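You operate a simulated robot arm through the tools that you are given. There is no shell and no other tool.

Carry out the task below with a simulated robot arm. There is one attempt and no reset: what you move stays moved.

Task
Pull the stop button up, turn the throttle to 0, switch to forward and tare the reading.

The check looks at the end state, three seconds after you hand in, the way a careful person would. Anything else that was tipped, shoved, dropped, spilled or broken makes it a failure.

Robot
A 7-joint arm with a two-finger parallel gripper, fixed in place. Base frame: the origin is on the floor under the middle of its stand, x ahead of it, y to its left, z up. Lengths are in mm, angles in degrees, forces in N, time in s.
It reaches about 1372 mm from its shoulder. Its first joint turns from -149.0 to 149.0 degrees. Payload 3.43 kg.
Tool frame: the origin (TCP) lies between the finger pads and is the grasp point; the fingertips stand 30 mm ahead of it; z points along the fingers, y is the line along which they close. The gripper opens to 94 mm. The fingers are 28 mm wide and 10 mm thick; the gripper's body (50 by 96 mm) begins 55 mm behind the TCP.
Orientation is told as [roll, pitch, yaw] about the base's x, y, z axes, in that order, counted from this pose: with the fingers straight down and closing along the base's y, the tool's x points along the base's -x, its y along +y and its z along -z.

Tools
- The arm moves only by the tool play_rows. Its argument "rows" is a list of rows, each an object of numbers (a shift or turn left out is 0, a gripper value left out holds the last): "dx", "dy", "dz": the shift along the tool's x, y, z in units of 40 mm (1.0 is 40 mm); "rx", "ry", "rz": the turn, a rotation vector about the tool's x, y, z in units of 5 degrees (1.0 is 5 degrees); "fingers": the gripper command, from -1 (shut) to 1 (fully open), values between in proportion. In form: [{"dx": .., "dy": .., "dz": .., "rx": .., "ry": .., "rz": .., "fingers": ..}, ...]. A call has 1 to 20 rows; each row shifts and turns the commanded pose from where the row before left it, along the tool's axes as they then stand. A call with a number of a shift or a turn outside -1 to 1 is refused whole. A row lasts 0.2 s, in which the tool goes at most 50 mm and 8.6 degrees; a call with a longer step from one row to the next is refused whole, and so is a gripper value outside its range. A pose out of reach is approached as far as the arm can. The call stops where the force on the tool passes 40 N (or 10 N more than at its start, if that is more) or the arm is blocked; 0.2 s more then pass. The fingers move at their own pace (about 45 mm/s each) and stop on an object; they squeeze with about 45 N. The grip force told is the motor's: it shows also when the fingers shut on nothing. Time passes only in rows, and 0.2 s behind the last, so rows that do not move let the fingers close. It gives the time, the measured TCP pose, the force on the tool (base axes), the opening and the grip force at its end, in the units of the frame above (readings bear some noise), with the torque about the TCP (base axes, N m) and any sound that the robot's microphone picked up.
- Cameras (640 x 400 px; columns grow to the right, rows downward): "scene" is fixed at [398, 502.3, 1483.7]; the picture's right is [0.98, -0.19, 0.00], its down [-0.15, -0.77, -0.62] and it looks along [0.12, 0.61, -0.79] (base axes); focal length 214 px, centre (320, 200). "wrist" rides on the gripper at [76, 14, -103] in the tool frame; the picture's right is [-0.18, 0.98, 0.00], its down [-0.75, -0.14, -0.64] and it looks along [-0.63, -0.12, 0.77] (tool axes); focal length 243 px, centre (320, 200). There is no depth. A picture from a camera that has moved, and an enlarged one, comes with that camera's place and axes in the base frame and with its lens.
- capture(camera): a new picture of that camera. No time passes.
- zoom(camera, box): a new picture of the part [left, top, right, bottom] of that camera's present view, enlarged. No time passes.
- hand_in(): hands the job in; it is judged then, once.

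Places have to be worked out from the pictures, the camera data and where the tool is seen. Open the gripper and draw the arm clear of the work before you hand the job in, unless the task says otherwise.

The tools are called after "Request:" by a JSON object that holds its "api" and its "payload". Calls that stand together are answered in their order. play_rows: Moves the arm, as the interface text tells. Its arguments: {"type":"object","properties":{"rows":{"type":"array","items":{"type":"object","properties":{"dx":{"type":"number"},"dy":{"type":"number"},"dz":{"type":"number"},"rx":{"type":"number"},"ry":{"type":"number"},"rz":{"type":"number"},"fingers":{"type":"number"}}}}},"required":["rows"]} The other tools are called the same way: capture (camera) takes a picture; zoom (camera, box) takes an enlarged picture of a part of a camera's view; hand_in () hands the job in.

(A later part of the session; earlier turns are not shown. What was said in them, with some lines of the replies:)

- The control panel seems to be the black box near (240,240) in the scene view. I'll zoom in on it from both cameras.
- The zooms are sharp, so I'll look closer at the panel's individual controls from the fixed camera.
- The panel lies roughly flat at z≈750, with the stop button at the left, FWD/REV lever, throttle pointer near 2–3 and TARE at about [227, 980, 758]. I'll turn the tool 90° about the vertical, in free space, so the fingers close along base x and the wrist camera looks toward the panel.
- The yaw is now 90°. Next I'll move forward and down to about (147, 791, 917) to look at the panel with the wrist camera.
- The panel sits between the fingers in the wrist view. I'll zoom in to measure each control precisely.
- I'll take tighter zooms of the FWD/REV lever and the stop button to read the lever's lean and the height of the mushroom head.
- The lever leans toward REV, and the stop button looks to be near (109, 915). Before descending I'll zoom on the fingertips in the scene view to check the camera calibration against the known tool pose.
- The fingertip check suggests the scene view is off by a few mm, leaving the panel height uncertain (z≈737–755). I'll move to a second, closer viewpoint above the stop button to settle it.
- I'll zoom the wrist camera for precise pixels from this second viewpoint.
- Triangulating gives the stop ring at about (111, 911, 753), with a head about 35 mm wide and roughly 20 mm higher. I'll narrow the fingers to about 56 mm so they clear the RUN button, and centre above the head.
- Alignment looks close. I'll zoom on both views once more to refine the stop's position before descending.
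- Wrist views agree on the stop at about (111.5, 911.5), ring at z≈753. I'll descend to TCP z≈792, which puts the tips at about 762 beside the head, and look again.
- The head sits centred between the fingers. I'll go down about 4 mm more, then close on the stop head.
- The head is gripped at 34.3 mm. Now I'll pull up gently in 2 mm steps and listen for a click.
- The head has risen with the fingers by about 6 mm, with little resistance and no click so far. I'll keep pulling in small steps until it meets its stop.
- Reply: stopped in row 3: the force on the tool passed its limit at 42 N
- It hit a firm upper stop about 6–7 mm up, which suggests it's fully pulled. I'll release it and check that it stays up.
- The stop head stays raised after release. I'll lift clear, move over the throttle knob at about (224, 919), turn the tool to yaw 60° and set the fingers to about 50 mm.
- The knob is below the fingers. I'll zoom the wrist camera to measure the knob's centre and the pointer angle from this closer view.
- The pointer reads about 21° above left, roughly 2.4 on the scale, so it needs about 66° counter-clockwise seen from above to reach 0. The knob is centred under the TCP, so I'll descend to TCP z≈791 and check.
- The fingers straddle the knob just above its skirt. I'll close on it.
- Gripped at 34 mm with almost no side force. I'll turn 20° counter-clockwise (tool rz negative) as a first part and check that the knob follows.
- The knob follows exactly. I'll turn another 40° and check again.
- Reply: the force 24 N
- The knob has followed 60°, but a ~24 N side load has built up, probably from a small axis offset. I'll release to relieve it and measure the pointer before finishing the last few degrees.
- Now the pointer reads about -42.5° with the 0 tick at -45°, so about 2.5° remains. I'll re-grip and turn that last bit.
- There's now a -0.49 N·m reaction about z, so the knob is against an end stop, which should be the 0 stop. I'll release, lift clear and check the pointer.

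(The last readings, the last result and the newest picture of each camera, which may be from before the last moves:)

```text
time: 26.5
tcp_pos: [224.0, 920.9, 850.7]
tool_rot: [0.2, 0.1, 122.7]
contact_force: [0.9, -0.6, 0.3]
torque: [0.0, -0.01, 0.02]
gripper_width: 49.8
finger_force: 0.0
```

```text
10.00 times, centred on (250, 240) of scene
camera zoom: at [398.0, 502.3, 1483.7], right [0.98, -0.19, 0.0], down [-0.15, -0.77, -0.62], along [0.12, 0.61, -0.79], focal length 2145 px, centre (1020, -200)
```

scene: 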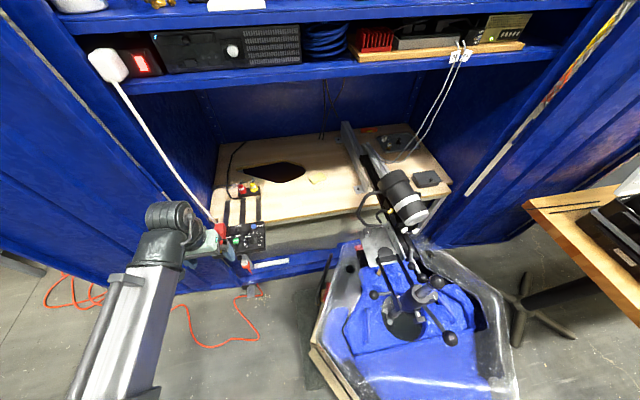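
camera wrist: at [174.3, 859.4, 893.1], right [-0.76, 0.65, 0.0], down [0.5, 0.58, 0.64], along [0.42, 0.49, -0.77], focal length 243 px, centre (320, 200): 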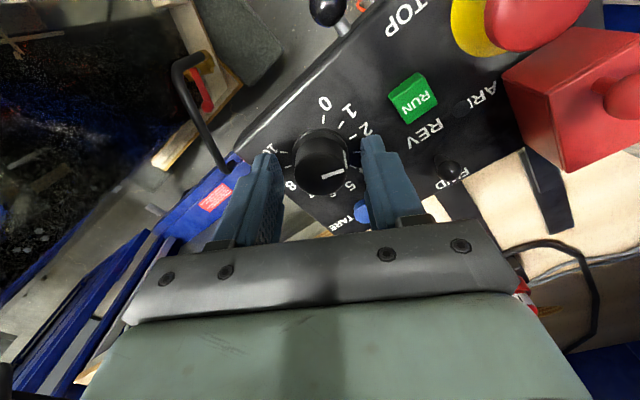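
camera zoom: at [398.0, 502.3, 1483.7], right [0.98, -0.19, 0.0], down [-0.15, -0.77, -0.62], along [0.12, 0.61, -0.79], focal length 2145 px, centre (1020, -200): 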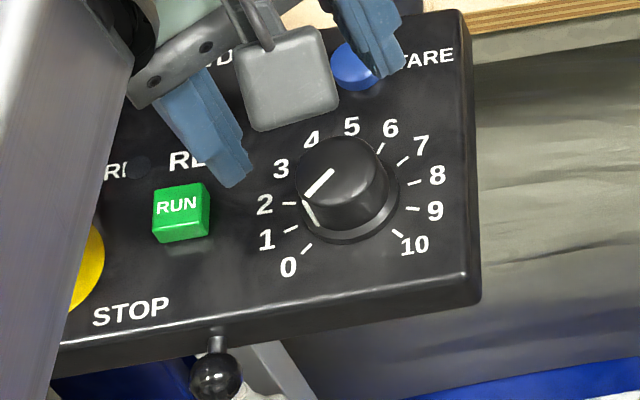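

The wrist view puts the pointer at -45°, right on the 0 tick (-46°), so the throttle is at 0. Next I'll return to yaw 90° and hover above the FWD/REV lever at about (167, 962) with a 32 mm opening.

Request:
{"api": "play_rows", "payload": {"rows": [{"rz": 1, "fingers": -0.32}, {"rz": 1}, {"rz": 1}, {"rz": 1}, {"rz": 1}, {"rz": 1}, {"rz": 0.54}, {"dx": -0.5, "dy": 0.7}, {"dx": -0.5, "dy": 0.7}, {}, {}]}}

Request:
{"api": "capture", "payload": {"camera": "wrist"}}

Request:
{"api": "zoom", "payload": {"camera": "wrist", "box": [260, 60, 380, 190]}}

Request:
{"api": "capture", "payload": {"camera": "scene"}}

```text
time: 28.9
tcp_pos: [171.2, 961.1, 850.8]
tool_rot: [0.0, 0.0, 90.0]
contact_force: [0.7, -0.2, 0.2]
torque: [-0.04, 0.0, 0.0]
gripper_width: 31.8
finger_force: 0.0
```

```text
taken
camera wrist: at [155.9, 882.8, 953.9], right [-0.98, 0.18, 0.0], down [0.14, 0.76, 0.64], along [0.12, 0.63, -0.77], focal length 243 px, centre (320, 200)
```

wrist: 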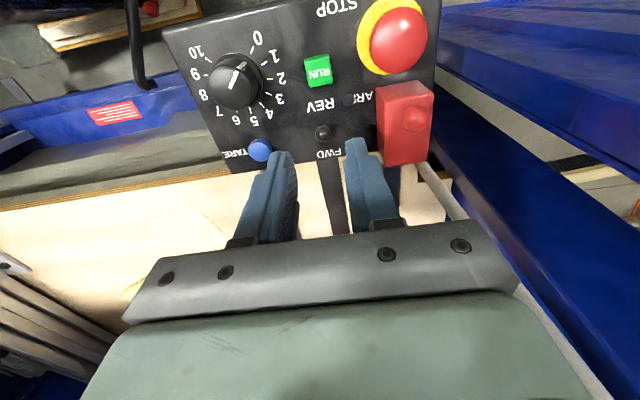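

```text
3.08 times, centred on (320, 125) of wrist
camera zoom: at [155.9, 882.8, 953.9], right [-0.98, 0.18, 0.0], down [0.14, 0.76, 0.64], along [0.12, 0.63, -0.77], focal length 746 px, centre (320, 431)
```

zoom: 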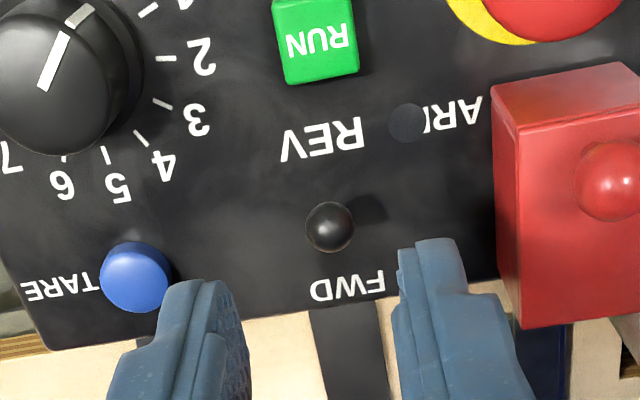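

```text
taken
```

scene: 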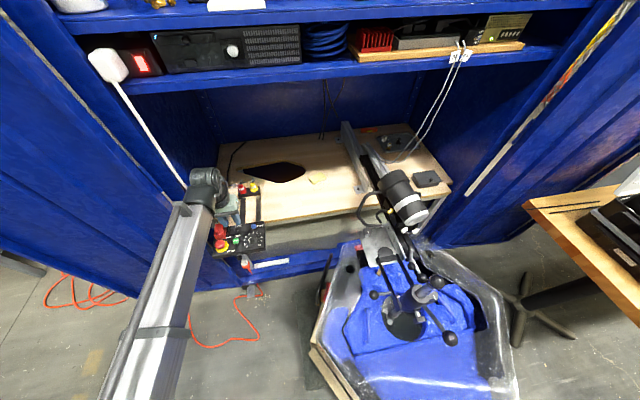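

From this view, the lever ball is at about (168, 962, 778) and about 12 mm across. I'll nudge (-2, +3) mm to centre and descend to TCP z≈795 so the ball sits between the pads.

Request:
{"api": "play_rows", "payload": {"rows": [{"dx": -0.07, "dy": 0.05}, {"dz": 0.3}, {"dz": 0.3}, {"dz": 0.3}, {"dz": 0.25}, {"dz": 0.2}, {}, {}]}}

Request:
{"api": "zoom", "payload": {"camera": "wrist", "box": [250, 80, 390, 210]}}

Request:
{"api": "zoom", "payload": {"camera": "scene", "box": [215, 205, 255, 245]}}

```text
time: 30.7
tcp_pos: [167.5, 963.9, 797.6]
tool_rot: [0.1, 0.2, 90.0]
contact_force: [-0.4, -1.0, -0.5]
torque: [0.02, 0.0, 0.0]
gripper_width: 32.1
finger_force: 0.0
```

```text
3.08 times, centred on (320, 145) of wrist
camera zoom: at [152.8, 885.7, 900.0], right [-0.98, 0.18, 0.0], down [0.14, 0.76, 0.64], along [0.12, 0.63, -0.77], focal length 746 px, centre (320, 369)
```

zoom: 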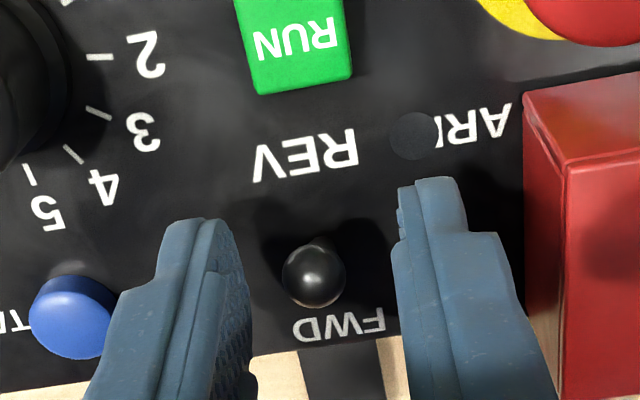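

```text
10.00 times, centred on (235, 225) of scene
camera zoom: at [398.0, 502.3, 1483.7], right [0.98, -0.19, 0.0], down [-0.15, -0.77, -0.62], along [0.12, 0.61, -0.79], focal length 2145 px, centre (1170, -50)
```

zoom: 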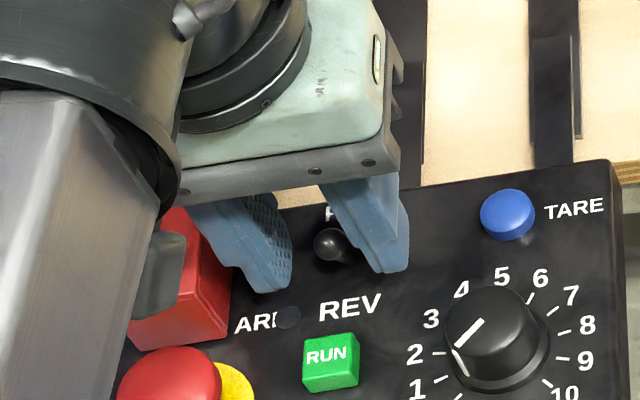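

The ball sits centred between the pads. I'll close on it.

Request:
{"api": "play_rows", "payload": {"rows": [{"dz": 0.05, "fingers": -1}, {}, {}, {}]}}

Request:
{"api": "zoom", "payload": {"camera": "wrist", "box": [250, 80, 390, 210]}}

```text
time: 31.7
tcp_pos: [167.6, 964.0, 795.1]
tool_rot: [0.0, 0.1, 89.9]
contact_force: [10.3, -0.4, 6.5]
torque: [0.01, -0.21, 0.01]
gripper_width: 11.5
finger_force: 44.9
```

```text
3.08 times, centred on (320, 145) of wrist
camera zoom: at [153.7, 885.8, 898.2], right [-0.98, 0.18, 0.0], down [0.14, 0.75, 0.64], along [0.12, 0.63, -0.77], focal length 746 px, centre (320, 369)
```

zoom: 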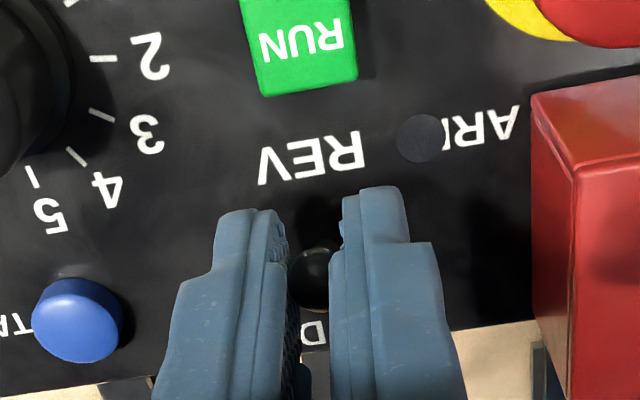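

The ball is gripped at 11.5 mm. I'll move it +y toward FWD in small steps.

Request:
{"api": "play_rows", "payload": {"rows": [{"dx": -0.075, "dz": -0.01}, {"dx": -0.075, "dz": -0.01}, {"dx": -0.075}, {"dx": -0.075}, {}]}}

Request:
{"api": "zoom", "payload": {"camera": "wrist", "box": [250, 80, 390, 210]}}

```text
time: 32.9
tcp_pos: [166.7, 976.1, 796.4]
tool_rot: [-0.1, 0.1, 90.0]
contact_force: [23.1, 2.7, 3.7]
torque: [0.05, -0.36, 0.0]
gripper_width: 11.4
finger_force: 45.3
```

```text
3.08 times, centred on (320, 145) of wrist
camera zoom: at [153.4, 898.1, 898.0], right [-0.98, 0.18, 0.0], down [0.14, 0.75, 0.64], along [0.12, 0.63, -0.77], focal length 746 px, centre (320, 369)
```

zoom: 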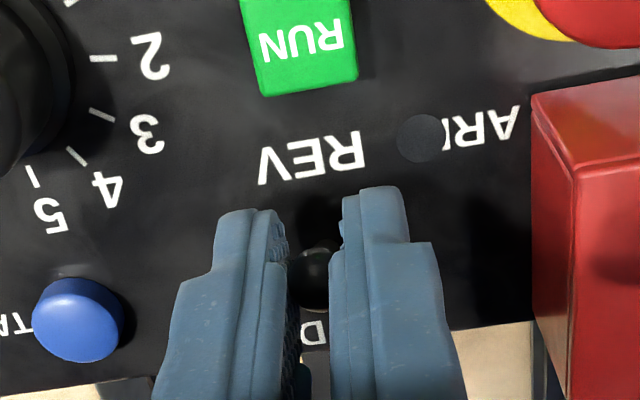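

The panel looks unchanged in the wrist picture even though the tool moved 12 mm, which would mean the box shifted with it. I'll check the scene before doing anything else.

Request:
{"api": "zoom", "payload": {"camera": "scene", "box": [190, 170, 290, 280]}}

Request:
{"api": "zoom", "payload": {"camera": "scene", "box": [215, 205, 255, 245]}}

Request:
{"api": "capture", "payload": {"camera": "wrist"}}

```text
3.64 times, centred on (240, 225) of scene
camera zoom: at [398.0, 502.3, 1483.7], right [0.98, -0.19, 0.0], down [-0.15, -0.77, -0.62], along [0.12, 0.61, -0.79], focal length 780 px, centre (611, 109)
```

zoom: 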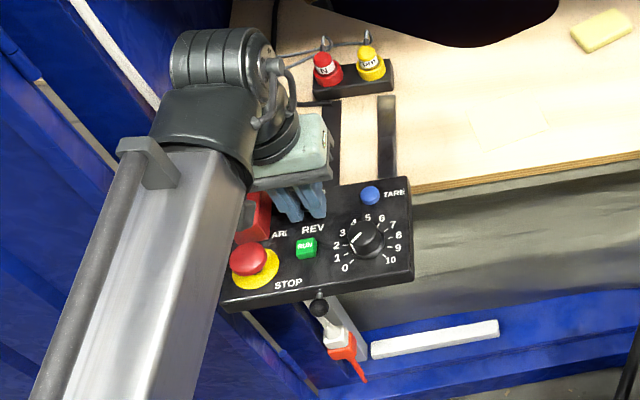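

```text
10.00 times, centred on (235, 225) of scene
camera zoom: at [398.0, 502.3, 1483.7], right [0.98, -0.19, 0.0], down [-0.15, -0.77, -0.62], along [0.12, 0.61, -0.79], focal length 2145 px, centre (1170, -50)
```

zoom: 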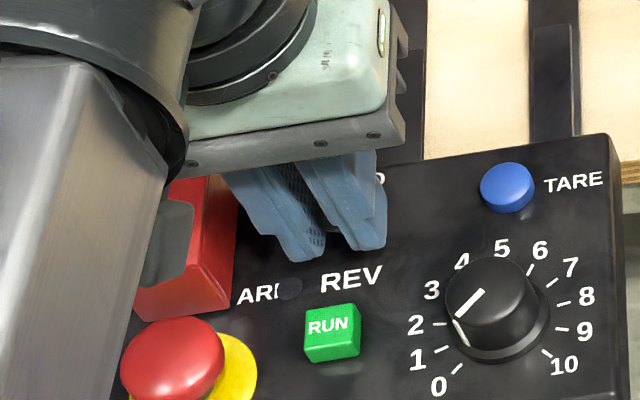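

```text
taken
camera wrist: at [153.4, 898.1, 898.0], right [-0.98, 0.18, 0.0], down [0.14, 0.75, 0.64], along [0.12, 0.63, -0.77], focal length 243 px, centre (320, 200)
```

wrist: 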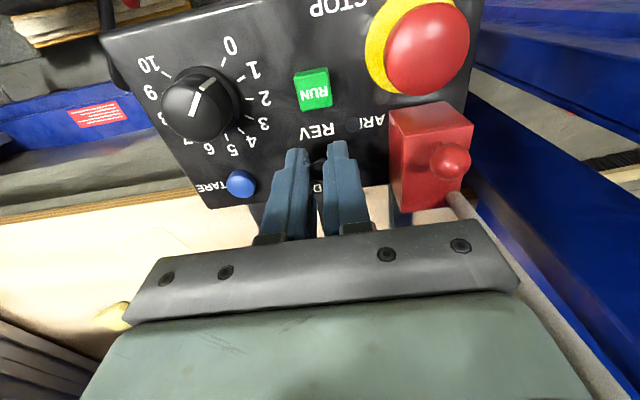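

The box has indeed slid about 12 mm in +y with the lever (TARE, RUN and the edges all shifted equally), and the lever hasn't toggled relative to the panel. I'll move back along -y by the same 12 mm while still gripping, to put the box back, then re-check.

Request:
{"api": "play_rows", "payload": {"rows": [{"dx": 0.075}, {"dx": 0.075}, {"dx": 0.075, "dz": 0.01}, {"dx": 0.075, "dz": 0.01}, {}]}}

Request:
{"api": "zoom", "payload": {"camera": "scene", "box": [190, 170, 290, 280]}}

Request:
{"api": "zoom", "payload": {"camera": "wrist", "box": [250, 80, 390, 210]}}

Request:
{"api": "zoom", "payload": {"camera": "scene", "box": [215, 205, 255, 245]}}

```text
time: 34.1
tcp_pos: [168.0, 962.8, 795.3]
tool_rot: [-0.1, -0.1, 90.0]
contact_force: [20.3, 9.3, 15.6]
torque: [0.37, -0.41, 0.0]
gripper_width: 11.6
finger_force: 44.9
```

```text
3.64 times, centred on (240, 225) of scene
camera zoom: at [398.0, 502.3, 1483.7], right [0.98, -0.19, 0.0], down [-0.15, -0.77, -0.62], along [0.12, 0.61, -0.79], focal length 780 px, centre (611, 109)
```

zoom: 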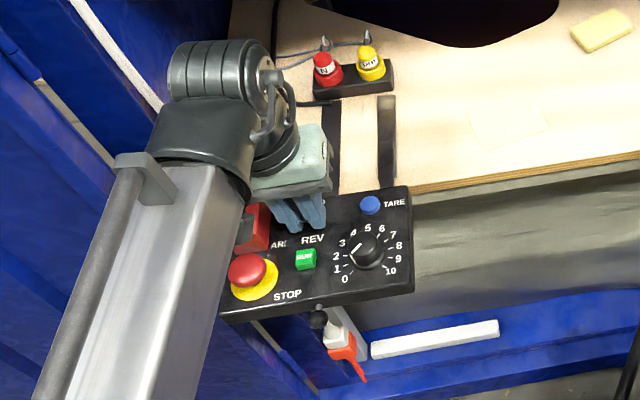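

```text
3.08 times, centred on (320, 145) of wrist
camera zoom: at [153.5, 885.3, 897.8], right [-0.98, 0.18, 0.0], down [0.14, 0.75, 0.64], along [0.12, 0.63, -0.77], focal length 746 px, centre (320, 369)
```

zoom: 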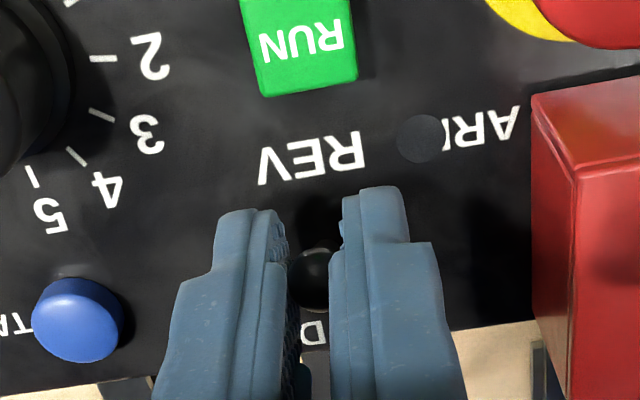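

```text
10.00 times, centred on (235, 225) of scene
camera zoom: at [398.0, 502.3, 1483.7], right [0.98, -0.19, 0.0], down [-0.15, -0.77, -0.62], along [0.12, 0.61, -0.79], focal length 2145 px, centre (1170, -50)
```

zoom: 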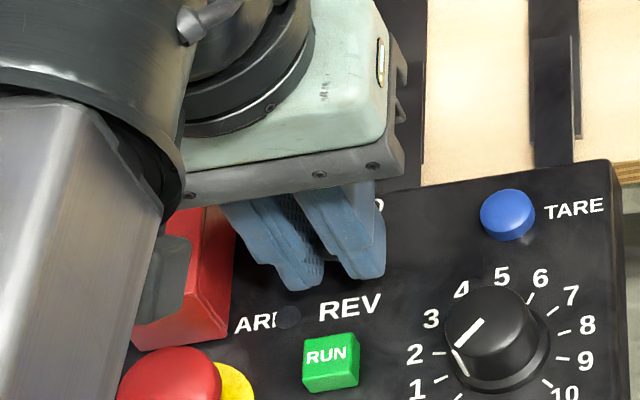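

The box is back to within about a pixel of its original place. I'll release the lever and compare with the earlier zooms to see whether it stays put.

Request:
{"api": "play_rows", "payload": {"rows": [{"fingers": -0.32}, {}, {}]}}

Request:
{"api": "zoom", "payload": {"camera": "scene", "box": [215, 205, 255, 245]}}

Request:
{"api": "zoom", "payload": {"camera": "scene", "box": [226, 218, 250, 240]}}

Request:
{"api": "zoom", "payload": {"camera": "wrist", "box": [250, 80, 390, 210]}}

```text
time: 34.9
tcp_pos: [167.1, 962.5, 794.8]
tool_rot: [0.1, 0.2, 90.0]
contact_force: [0.3, 0.3, -0.2]
torque: [0.0, -0.02, 0.0]
gripper_width: 32.0
finger_force: 0.1
```

```text
10.00 times, centred on (235, 225) of scene
camera zoom: at [398.0, 502.3, 1483.7], right [0.98, -0.19, 0.0], down [-0.15, -0.77, -0.62], along [0.12, 0.61, -0.79], focal length 2145 px, centre (1170, -50)
```

zoom: 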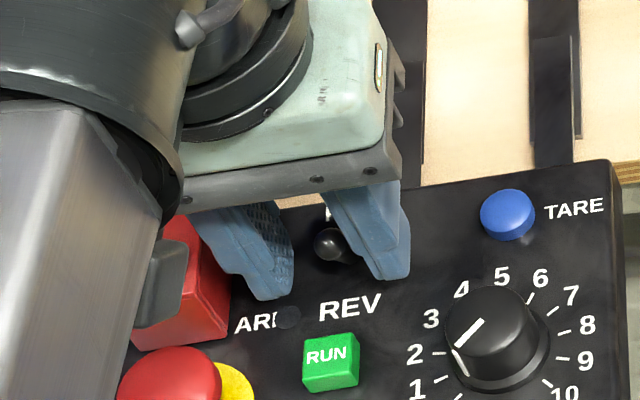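

```text
16.00 times, centred on (238, 229) of scene
camera zoom: at [398.0, 502.3, 1483.7], right [0.98, -0.19, 0.0], down [-0.15, -0.77, -0.62], along [0.12, 0.61, -0.79], focal length 3432 px, centre (1632, -264)
```

zoom: 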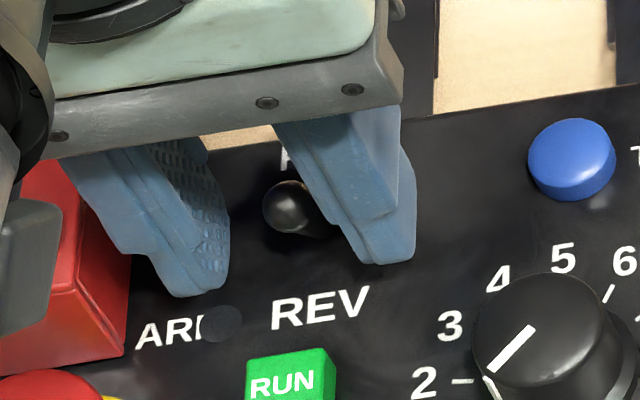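

```text
3.08 times, centred on (320, 145) of wrist
camera zoom: at [152.5, 884.5, 896.9], right [-0.98, 0.18, 0.0], down [0.14, 0.76, 0.64], along [0.12, 0.63, -0.77], focal length 746 px, centre (320, 369)
```

zoom: 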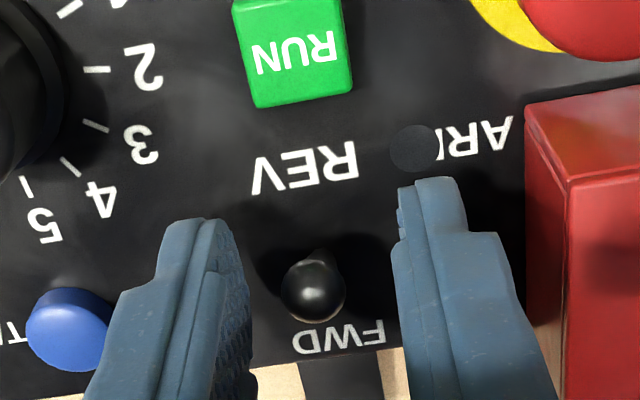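

The box is exactly where it was originally, and the lever still leans to REV. Clamping the ball probably stopped it from pivoting, so I'll push it instead. I'll lift, close the fingers, and come down on its -y side with the tips at about 768, above RUN's top at about 759.

Request:
{"api": "play_rows", "payload": {"rows": [{"dz": -0.4}, {"dz": -0.5}, {"dx": 0.35, "fingers": -1}, {"dx": 0.35}, {}, {}]}}

Request:
{"api": "zoom", "payload": {"camera": "wrist", "box": [250, 60, 390, 210]}}

```text
time: 36.3
tcp_pos: [167.9, 932.2, 829.8]
tool_rot: [0.1, 0.3, 90.0]
contact_force: [-0.6, 0.4, 0.5]
torque: [-0.02, 0.0, 0.02]
gripper_width: 0.0
finger_force: 32.6
```

```text
2.67 times, centred on (320, 135) of wrist
camera zoom: at [152.9, 856.0, 932.1], right [-0.98, 0.18, 0.0], down [0.14, 0.76, 0.64], along [0.12, 0.63, -0.77], focal length 647 px, centre (320, 373)
```

zoom: 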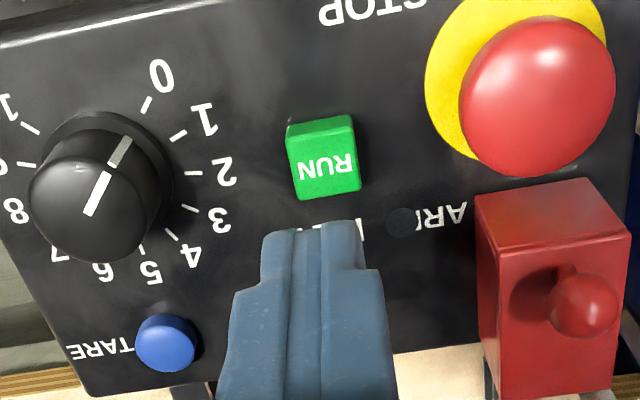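

The fingers are closed with their front face at y≈946, about 10 mm short of the ball. I'll lower to TCP z≈798 and check for clearance in the scene view.

Request:
{"api": "play_rows", "payload": {"rows": [{"dz": 0.25}, {"dz": 0.25}, {"dz": 0.2}, {"dz": 0.1}, {}, {}]}}

Request:
{"api": "zoom", "payload": {"camera": "scene", "box": [215, 205, 255, 245]}}

Request:
{"api": "zoom", "payload": {"camera": "wrist", "box": [250, 60, 390, 210]}}

```text
time: 37.7
tcp_pos: [165.2, 935.3, 797.2]
tool_rot: [0.0, 0.1, 90.0]
contact_force: [-0.5, -0.1, 0.2]
torque: [-0.01, 0.02, 0.02]
gripper_width: 0.0
finger_force: 32.8
```

```text
10.00 times, centred on (235, 225) of scene
camera zoom: at [398.0, 502.3, 1483.7], right [0.98, -0.19, 0.0], down [-0.15, -0.77, -0.62], along [0.12, 0.61, -0.79], focal length 2145 px, centre (1170, -50)
```

zoom: 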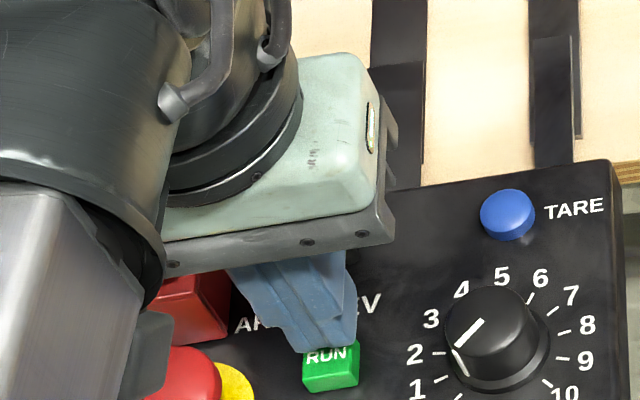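

```text
2.67 times, centred on (320, 135) of wrist
camera zoom: at [151.9, 857.2, 900.8], right [-0.98, 0.18, 0.0], down [0.14, 0.76, 0.64], along [0.12, 0.63, -0.77], focal length 647 px, centre (320, 373)
```

zoom: 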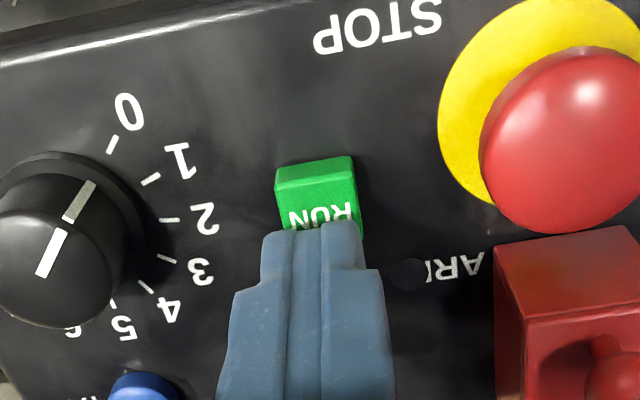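

Clear of everything. I'll push +y in 2 mm steps, about 14 mm first, and watch forces and whether the box moves.

Request:
{"api": "play_rows", "payload": {"rows": [{"dx": -0.1}, {"dx": -0.1}, {"dx": -0.05}, {"dx": -0.05}, {"dx": -0.05}, {}]}}

Request:
{"api": "zoom", "payload": {"camera": "scene", "box": [215, 205, 255, 245]}}

```text
time: 39.1
tcp_pos: [167.4, 948.7, 796.8]
tool_rot: [0.1, 0.3, 90.1]
contact_force: [-0.1, -0.5, -0.3]
torque: [0.0, 0.06, 0.03]
gripper_width: 0.0
finger_force: 32.7
```

```text
10.00 times, centred on (235, 225) of scene
camera zoom: at [398.0, 502.3, 1483.7], right [0.98, -0.19, 0.0], down [-0.15, -0.77, -0.62], along [0.12, 0.61, -0.79], focal length 2145 px, centre (1170, -50)
```

zoom: 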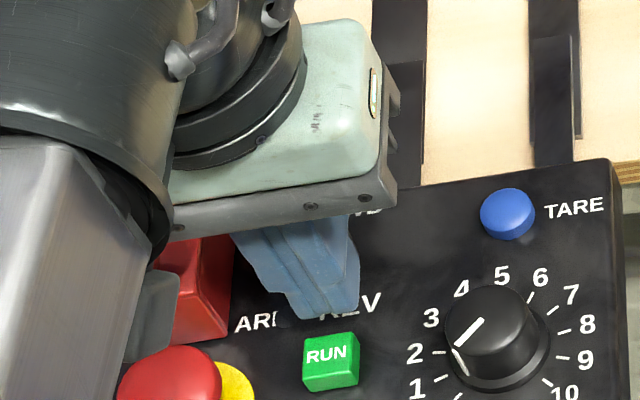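

No contact force yet and the box hasn't moved. I'll continue with another 8 mm in small steps.

Request:
{"api": "play_rows", "payload": {"rows": [{"dx": -0.05}, {"dx": -0.05}, {"dx": -0.05}, {"dx": -0.05}]}}

Request:
{"api": "zoom", "payload": {"camera": "scene", "box": [215, 205, 255, 245]}}

```text
time: 40.1
tcp_pos: [168.3, 956.6, 799.1]
tool_rot: [0.2, 0.2, 89.9]
contact_force: [-0.2, -0.7, -0.3]
torque: [0.01, 0.01, -0.01]
gripper_width: 0.0
finger_force: 32.5
```

```text
10.00 times, centred on (235, 225) of scene
camera zoom: at [398.0, 502.3, 1483.7], right [0.98, -0.19, 0.0], down [-0.15, -0.77, -0.62], along [0.12, 0.61, -0.79], focal length 2145 px, centre (1170, -50)
```

zoom: 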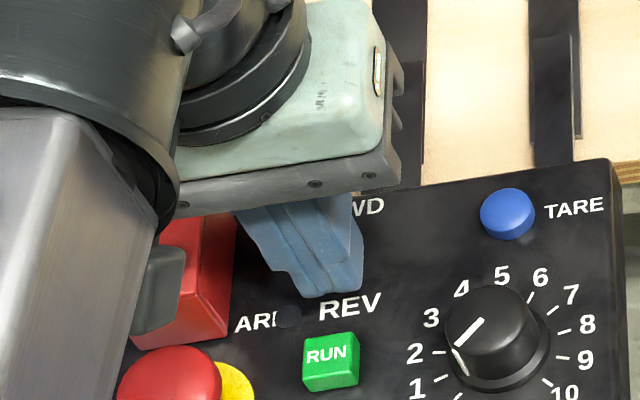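

The fingers have moved well past the ball's original position with no resistance and the box hasn't moved, so the lever may have flipped. I'll lift and look.

Request:
{"api": "play_rows", "payload": {"rows": [{"dx": 0.2}, {"dx": 0.3, "dz": -0.3}, {"dx": 0.3, "dz": -0.6}, {"dx": 0.3, "dz": -0.6}, {}, {}]}}

Request:
{"api": "zoom", "payload": {"camera": "wrist", "box": [260, 80, 400, 220]}}

Request:
{"api": "zoom", "payload": {"camera": "scene", "box": [226, 218, 250, 240]}}

```text
time: 41.5
tcp_pos: [167.7, 911.7, 858.7]
tool_rot: [0.1, 0.2, 90.1]
contact_force: [1.1, 0.5, -0.1]
torque: [-0.04, -0.01, 0.0]
gripper_width: 0.0
finger_force: 33.2
```

```text
2.86 times, centred on (330, 150) of wrist
camera zoom: at [154.0, 835.0, 960.8], right [-0.98, 0.18, 0.0], down [0.14, 0.76, 0.64], along [0.12, 0.63, -0.77], focal length 693 px, centre (291, 343)
```

zoom: 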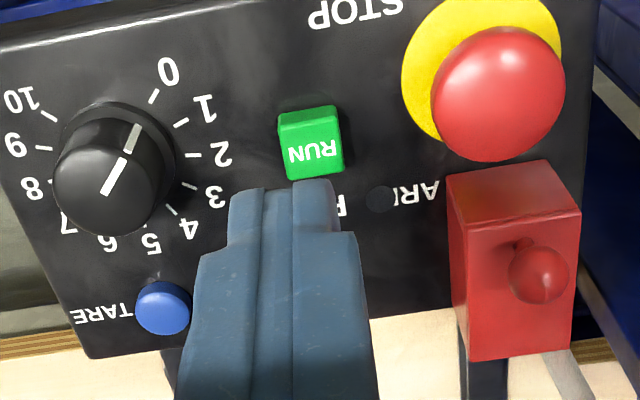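

```text
16.00 times, centred on (238, 229) of scene
camera zoom: at [398.0, 502.3, 1483.7], right [0.98, -0.19, 0.0], down [-0.15, -0.77, -0.62], along [0.12, 0.61, -0.79], focal length 3432 px, centre (1632, -264)
```

zoom: 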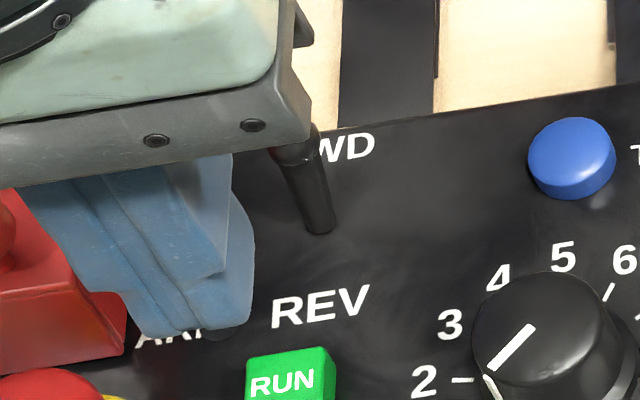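

The lever now leans to FWD and the box hasn't moved (TARE, RUN and REV are at the same pixels). Next is TARE: I'll move the closed fingers above it at about (226.5, 974.5), staying high.

Request:
{"api": "play_rows", "payload": {"rows": [{"dx": -0.523, "dy": -0.49}, {"dx": -0.523, "dy": -0.49}, {"dx": -0.523, "dy": -0.49}, {}, {}]}}

Request:
{"api": "zoom", "payload": {"camera": "wrist", "box": [250, 60, 410, 210]}}

Request:
{"api": "zoom", "payload": {"camera": "scene", "box": [215, 205, 275, 255]}}

```text
time: 42.7
tcp_pos: [226.4, 977.2, 858.7]
tool_rot: [0.1, 0.1, 90.0]
contact_force: [-0.5, 0.0, 0.0]
torque: [0.02, 0.06, 0.02]
gripper_width: 0.1
finger_force: 33.3
```

```text
2.67 times, centred on (330, 135) of wrist
camera zoom: at [213.0, 900.5, 960.9], right [-0.98, 0.18, 0.0], down [0.14, 0.76, 0.64], along [0.12, 0.63, -0.77], focal length 647 px, centre (293, 373)
```

zoom: 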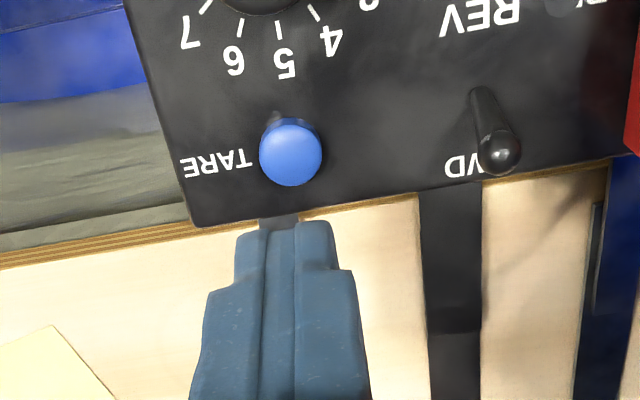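

```text
8.00 times, centred on (245, 230) of scene
camera zoom: at [398.0, 502.3, 1483.7], right [0.98, -0.19, 0.0], down [-0.15, -0.77, -0.62], along [0.12, 0.61, -0.79], focal length 1716 px, centre (920, -40)
```

zoom: 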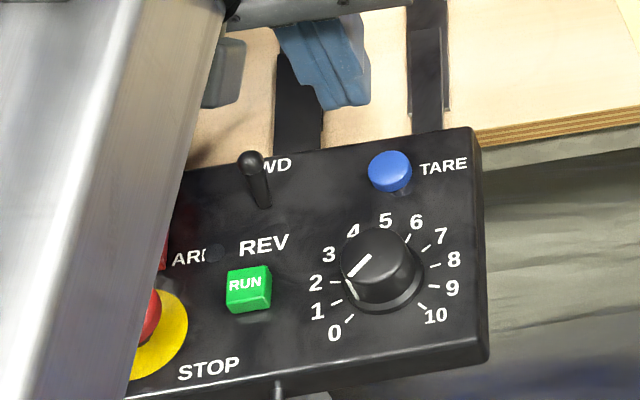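

The lever is clearly at FWD. TARE sits right under the tool at about (227, 975, 760). I'll lower to just above the button first.

Request:
{"api": "play_rows", "payload": {"rows": [{"dx": 0.035, "dz": 0.4}, {"dz": 0.4}, {"dz": 0.35}, {"dz": 0.25}, {"dz": 0.15}, {}, {}]}}

Request:
{"api": "zoom", "payload": {"camera": "wrist", "box": [250, 60, 410, 210]}}

Request:
{"api": "zoom", "payload": {"camera": "scene", "box": [225, 205, 275, 250]}}

```text
time: 44.3
tcp_pos: [224.5, 974.9, 797.0]
tool_rot: [0.1, 0.0, 90.0]
contact_force: [1.0, 0.2, 0.0]
torque: [0.01, -0.01, -0.01]
gripper_width: 0.1
finger_force: 33.0
```

```text
2.67 times, centred on (330, 135) of wrist
camera zoom: at [210.7, 897.1, 899.9], right [-0.98, 0.18, 0.0], down [0.14, 0.76, 0.64], along [0.12, 0.63, -0.77], focal length 647 px, centre (293, 373)
```

zoom: 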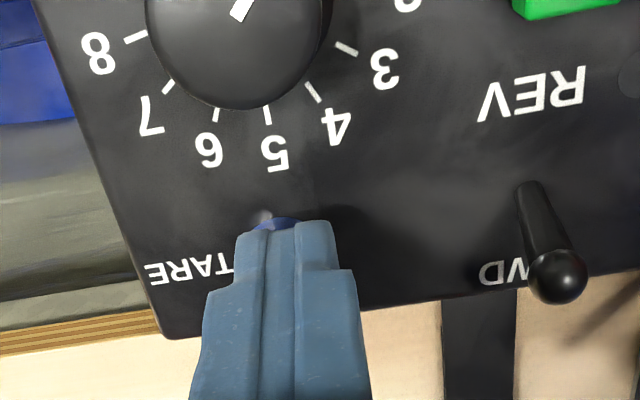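

```text
8.89 times, centred on (250, 228) of scene
camera zoom: at [398.0, 502.3, 1483.7], right [0.98, -0.19, 0.0], down [-0.15, -0.77, -0.62], along [0.12, 0.61, -0.79], focal length 1906 px, centre (942, -44)
```

zoom: 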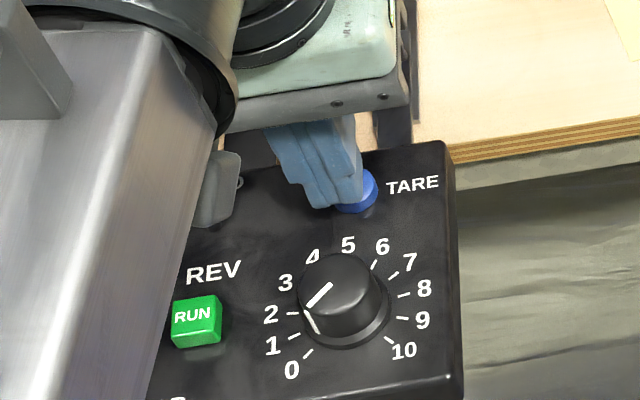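

The tip is about 7 mm above the button and slightly off toward -x. I'll shift +3 mm in x and +1 mm in y, then press down in 1 mm steps while watching force.

Request:
{"api": "play_rows", "payload": {"rows": [{"dx": -0.03, "dy": -0.075}, {}, {"dz": 0.075}, {"dz": 0.025}, {"dz": 0.025}, {"dz": 0.025}, {"dz": 0.025}]}}

Request:
{"api": "zoom", "payload": {"camera": "scene", "box": [225, 205, 275, 250]}}

```text
time: 45.9
tcp_pos: [228.1, 976.8, 790.6]
tool_rot: [0.0, 0.2, 90.1]
contact_force: [0.1, -1.1, 1.9]
torque: [-0.03, 0.04, 0.03]
gripper_width: 0.1
finger_force: 33.0
heard: click
```

```text
8.89 times, centred on (250, 228) of scene
camera zoom: at [398.0, 502.3, 1483.7], right [0.98, -0.19, 0.0], down [-0.15, -0.77, -0.62], along [0.12, 0.61, -0.79], focal length 1906 px, centre (942, -44)
```

zoom: 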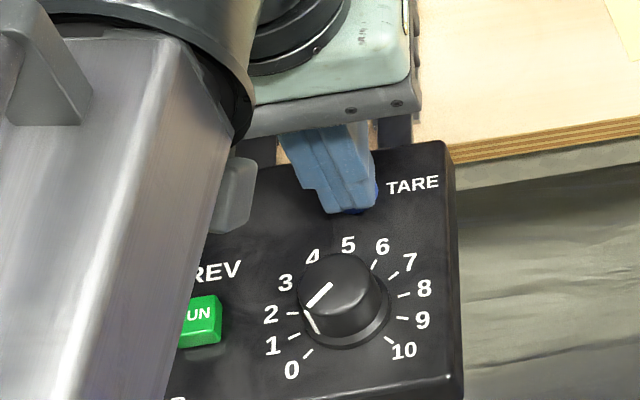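

A click was heard with about 2 N on the button, so TARE registered. I'll lift straight up.

Request:
{"api": "play_rows", "payload": {"rows": [{"dz": -0.1}, {"dz": -0.3}, {"dz": -0.5}, {"dz": -0.6}, {"dz": -0.6}, {"dx": 0.7, "dz": -0.3}, {"dx": 0.8, "dz": -0.3}, {"dx": 0.8, "dz": -0.3}, {"dx": 0.8, "dz": -0.3}, {}]}}

Request:
{"api": "capture", "payload": {"camera": "wrist"}}

Request:
{"api": "zoom", "payload": {"camera": "wrist", "box": [220, 100, 420, 240]}}

Request:
{"api": "zoom", "payload": {"camera": "scene", "box": [208, 216, 256, 262]}}

```text
time: 48.1
tcp_pos: [229.3, 853.6, 920.0]
tool_rot: [0.1, 0.2, 90.0]
contact_force: [-0.5, -0.1, 0.0]
torque: [0.0, 0.0, 0.0]
gripper_width: 0.0
finger_force: 33.0
```

```text
taken
camera wrist: at [214.1, 776.5, 1022.1], right [-0.98, 0.18, 0.0], down [0.14, 0.76, 0.64], along [0.12, 0.63, -0.77], focal length 243 px, centre (320, 200)
```

wrist: 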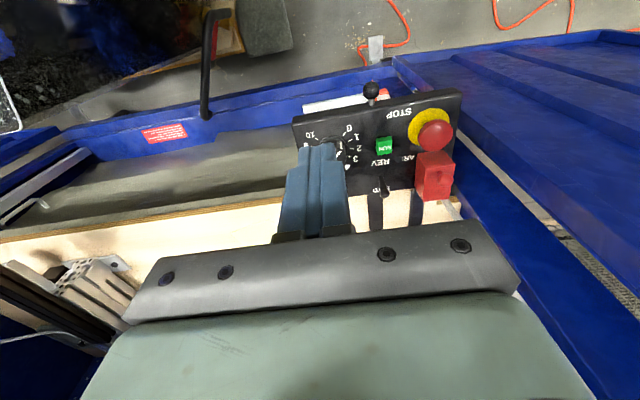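

```text
2.86 times, centred on (320, 170) of wrist
camera zoom: at [214.1, 776.5, 1022.1], right [-0.98, 0.18, 0.0], down [0.14, 0.76, 0.64], along [0.12, 0.63, -0.77], focal length 693 px, centre (320, 286)
```

zoom: 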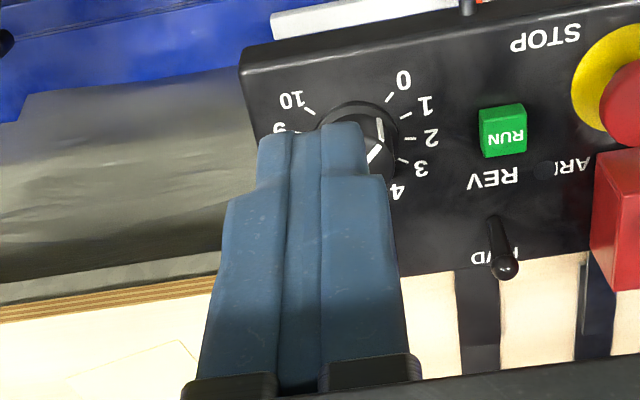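

```text
8.70 times, centred on (232, 239) of scene
camera zoom: at [398.0, 502.3, 1483.7], right [0.98, -0.19, 0.0], down [-0.15, -0.77, -0.62], along [0.12, 0.61, -0.79], focal length 1865 px, centre (1085, -139)
```

zoom: 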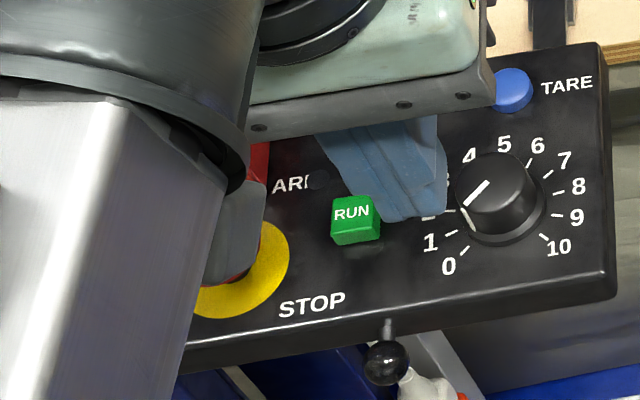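

The panel's labels are at the same pixels as at the start. I'll open the gripper and draw the arm well back, then inspect everything.

Request:
{"api": "play_rows", "payload": {"rows": [{"dx": 0.8, "dz": -0.5, "fingers": 1}, {"dx": 0.8, "dz": -0.5}, {"dx": 0.8, "dz": -0.5}, {"dx": 0.8, "dz": -0.5}, {"dx": 0.8, "dz": -0.5}, {"dx": 0.8, "dz": -0.5}, {"dx": 0.5, "dy": 0.5}, {"dx": 0.5, "dy": 0.5}, {}, {}]}}

Request:
{"api": "capture", "payload": {"camera": "scene"}}

Request:
{"api": "zoom", "payload": {"camera": "scene", "box": [208, 216, 256, 262]}}

Request:
{"api": "capture", "payload": {"camera": "wrist"}}

```text
time: 50.3
tcp_pos: [189.5, 619.0, 1039.5]
tool_rot: [0.1, 0.3, 90.0]
contact_force: [-0.8, 0.1, 0.3]
torque: [0.0, 0.02, -0.03]
gripper_width: 94.3
finger_force: 0.1
```

```text
taken
```

scene: 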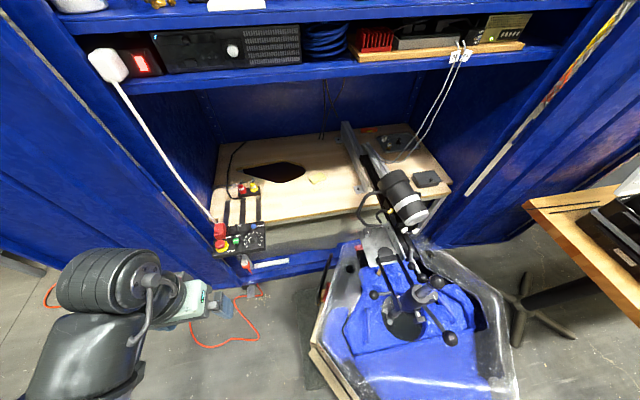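

```text
8.70 times, centred on (232, 239) of scene
camera zoom: at [398.0, 502.3, 1483.7], right [0.98, -0.19, 0.0], down [-0.15, -0.77, -0.62], along [0.12, 0.61, -0.79], focal length 1865 px, centre (1085, -139)
```

zoom: 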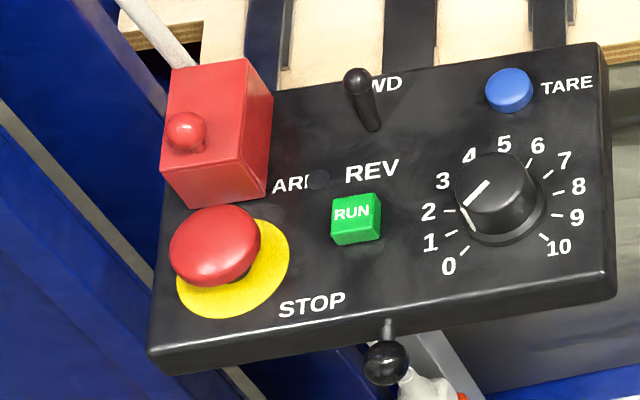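

```text
taken
camera wrist: at [175.7, 542.7, 1141.5], right [-0.98, 0.18, 0.0], down [0.14, 0.76, 0.64], along [0.12, 0.63, -0.77], focal length 243 px, centre (320, 200)
```

wrist: 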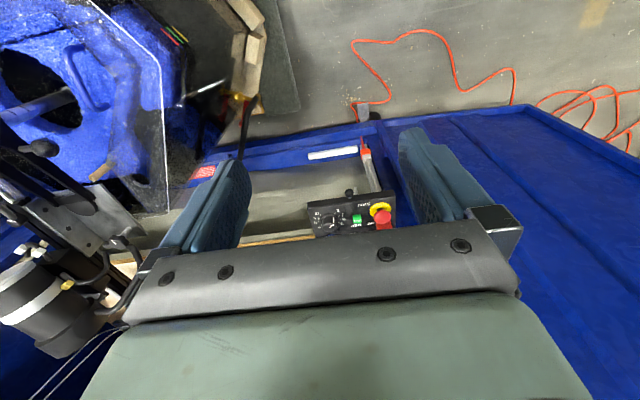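

All four controls look set. One last close check of the throttle pointer and the stop head before handing in.

Request:
{"api": "zoom", "payload": {"camera": "scene", "box": [238, 225, 254, 241]}}

Request:
{"api": "zoom", "payload": {"camera": "wrist", "box": [300, 180, 410, 240]}}

Request:
{"api": "zoom", "payload": {"camera": "scene", "box": [210, 238, 230, 256]}}

```text
16.00 times, centred on (246, 233) of scene
camera zoom: at [398.0, 502.3, 1483.7], right [0.98, -0.19, 0.0], down [-0.15, -0.77, -0.62], along [0.12, 0.61, -0.79], focal length 3432 px, centre (1504, -328)
```

zoom: 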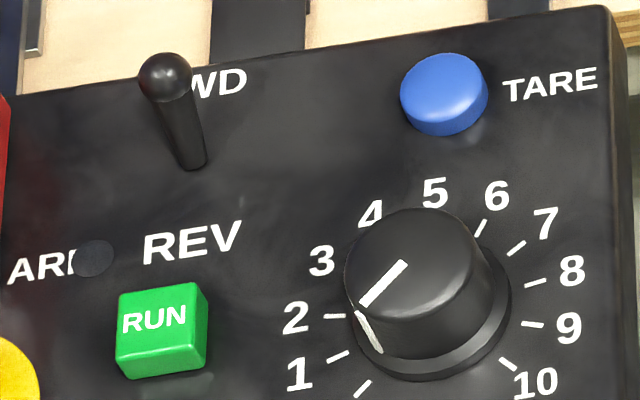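

```text
5.82 times, centred on (355, 210) of wrist
camera zoom: at [175.7, 542.7, 1141.5], right [-0.98, 0.18, 0.0], down [0.14, 0.76, 0.64], along [0.12, 0.63, -0.77], focal length 1412 px, centre (116, 142)
```

zoom: 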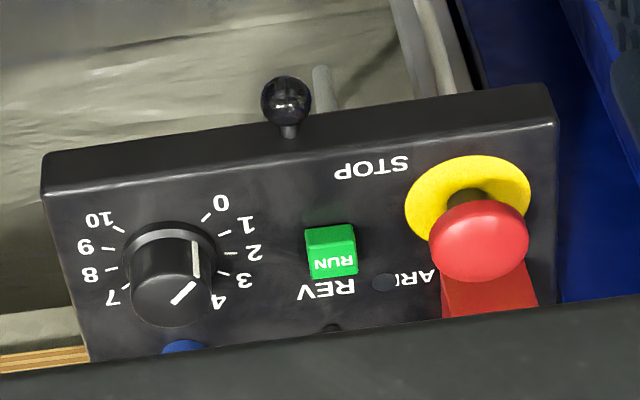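

```text
16.00 times, centred on (220, 247) of scene
camera zoom: at [398.0, 502.3, 1483.7], right [0.98, -0.19, 0.0], down [-0.15, -0.77, -0.62], along [0.12, 0.61, -0.79], focal length 3432 px, centre (1920, -552)
```

zoom: 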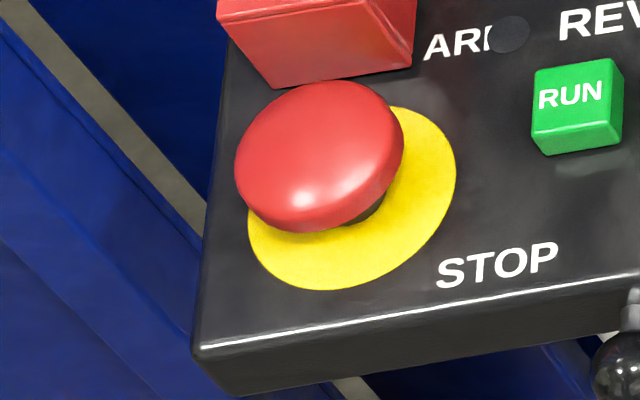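

Final state:
- **Stop:** the head is raised, with its stem visible.
- **Throttle:** the pointer is within about 1.5° of the 0 tick, against its end stop.
- **Direction:** the lever is at FWD.
- **Tare:** the button clicked when pressed.

The box is back in its original place, RUN and the red guard weren't touched, and the arm is clear with the gripper open, so I'm handing in.

Request:
{"api": "hand_in", "payload": {}}

```text
The job is handed in.
```

I set all four controls and handed the job in. I haven't seen the judge's result.

- **Stop button:** pulled up until it reached a firm stop, about 6–7 mm. It stayed up after I let go.
- **Throttle:** turned to 0. The pointer sits within about 1.5° of the 0 mark, and the knob is against what appears to be its end stop.
- **Direction:** the lever is at FWD.
- **Tare:** pressed once, and the microphone picked up a click. I couldn't see a display, so I haven't confirmed that the reading is zero.

**Box moved during the job:** on my first try at the lever I gripped the ball, and the whole control box slid about 12 mm toward the cabinet. I slid it back the same distance, then flipped the lever by pushing it with closed fingers. In the last pictures the box lines up with its starting position to within about a pixel.

I did not touch RUN or the red guard. The arm is drawn back clear of the panel with the gripper open.
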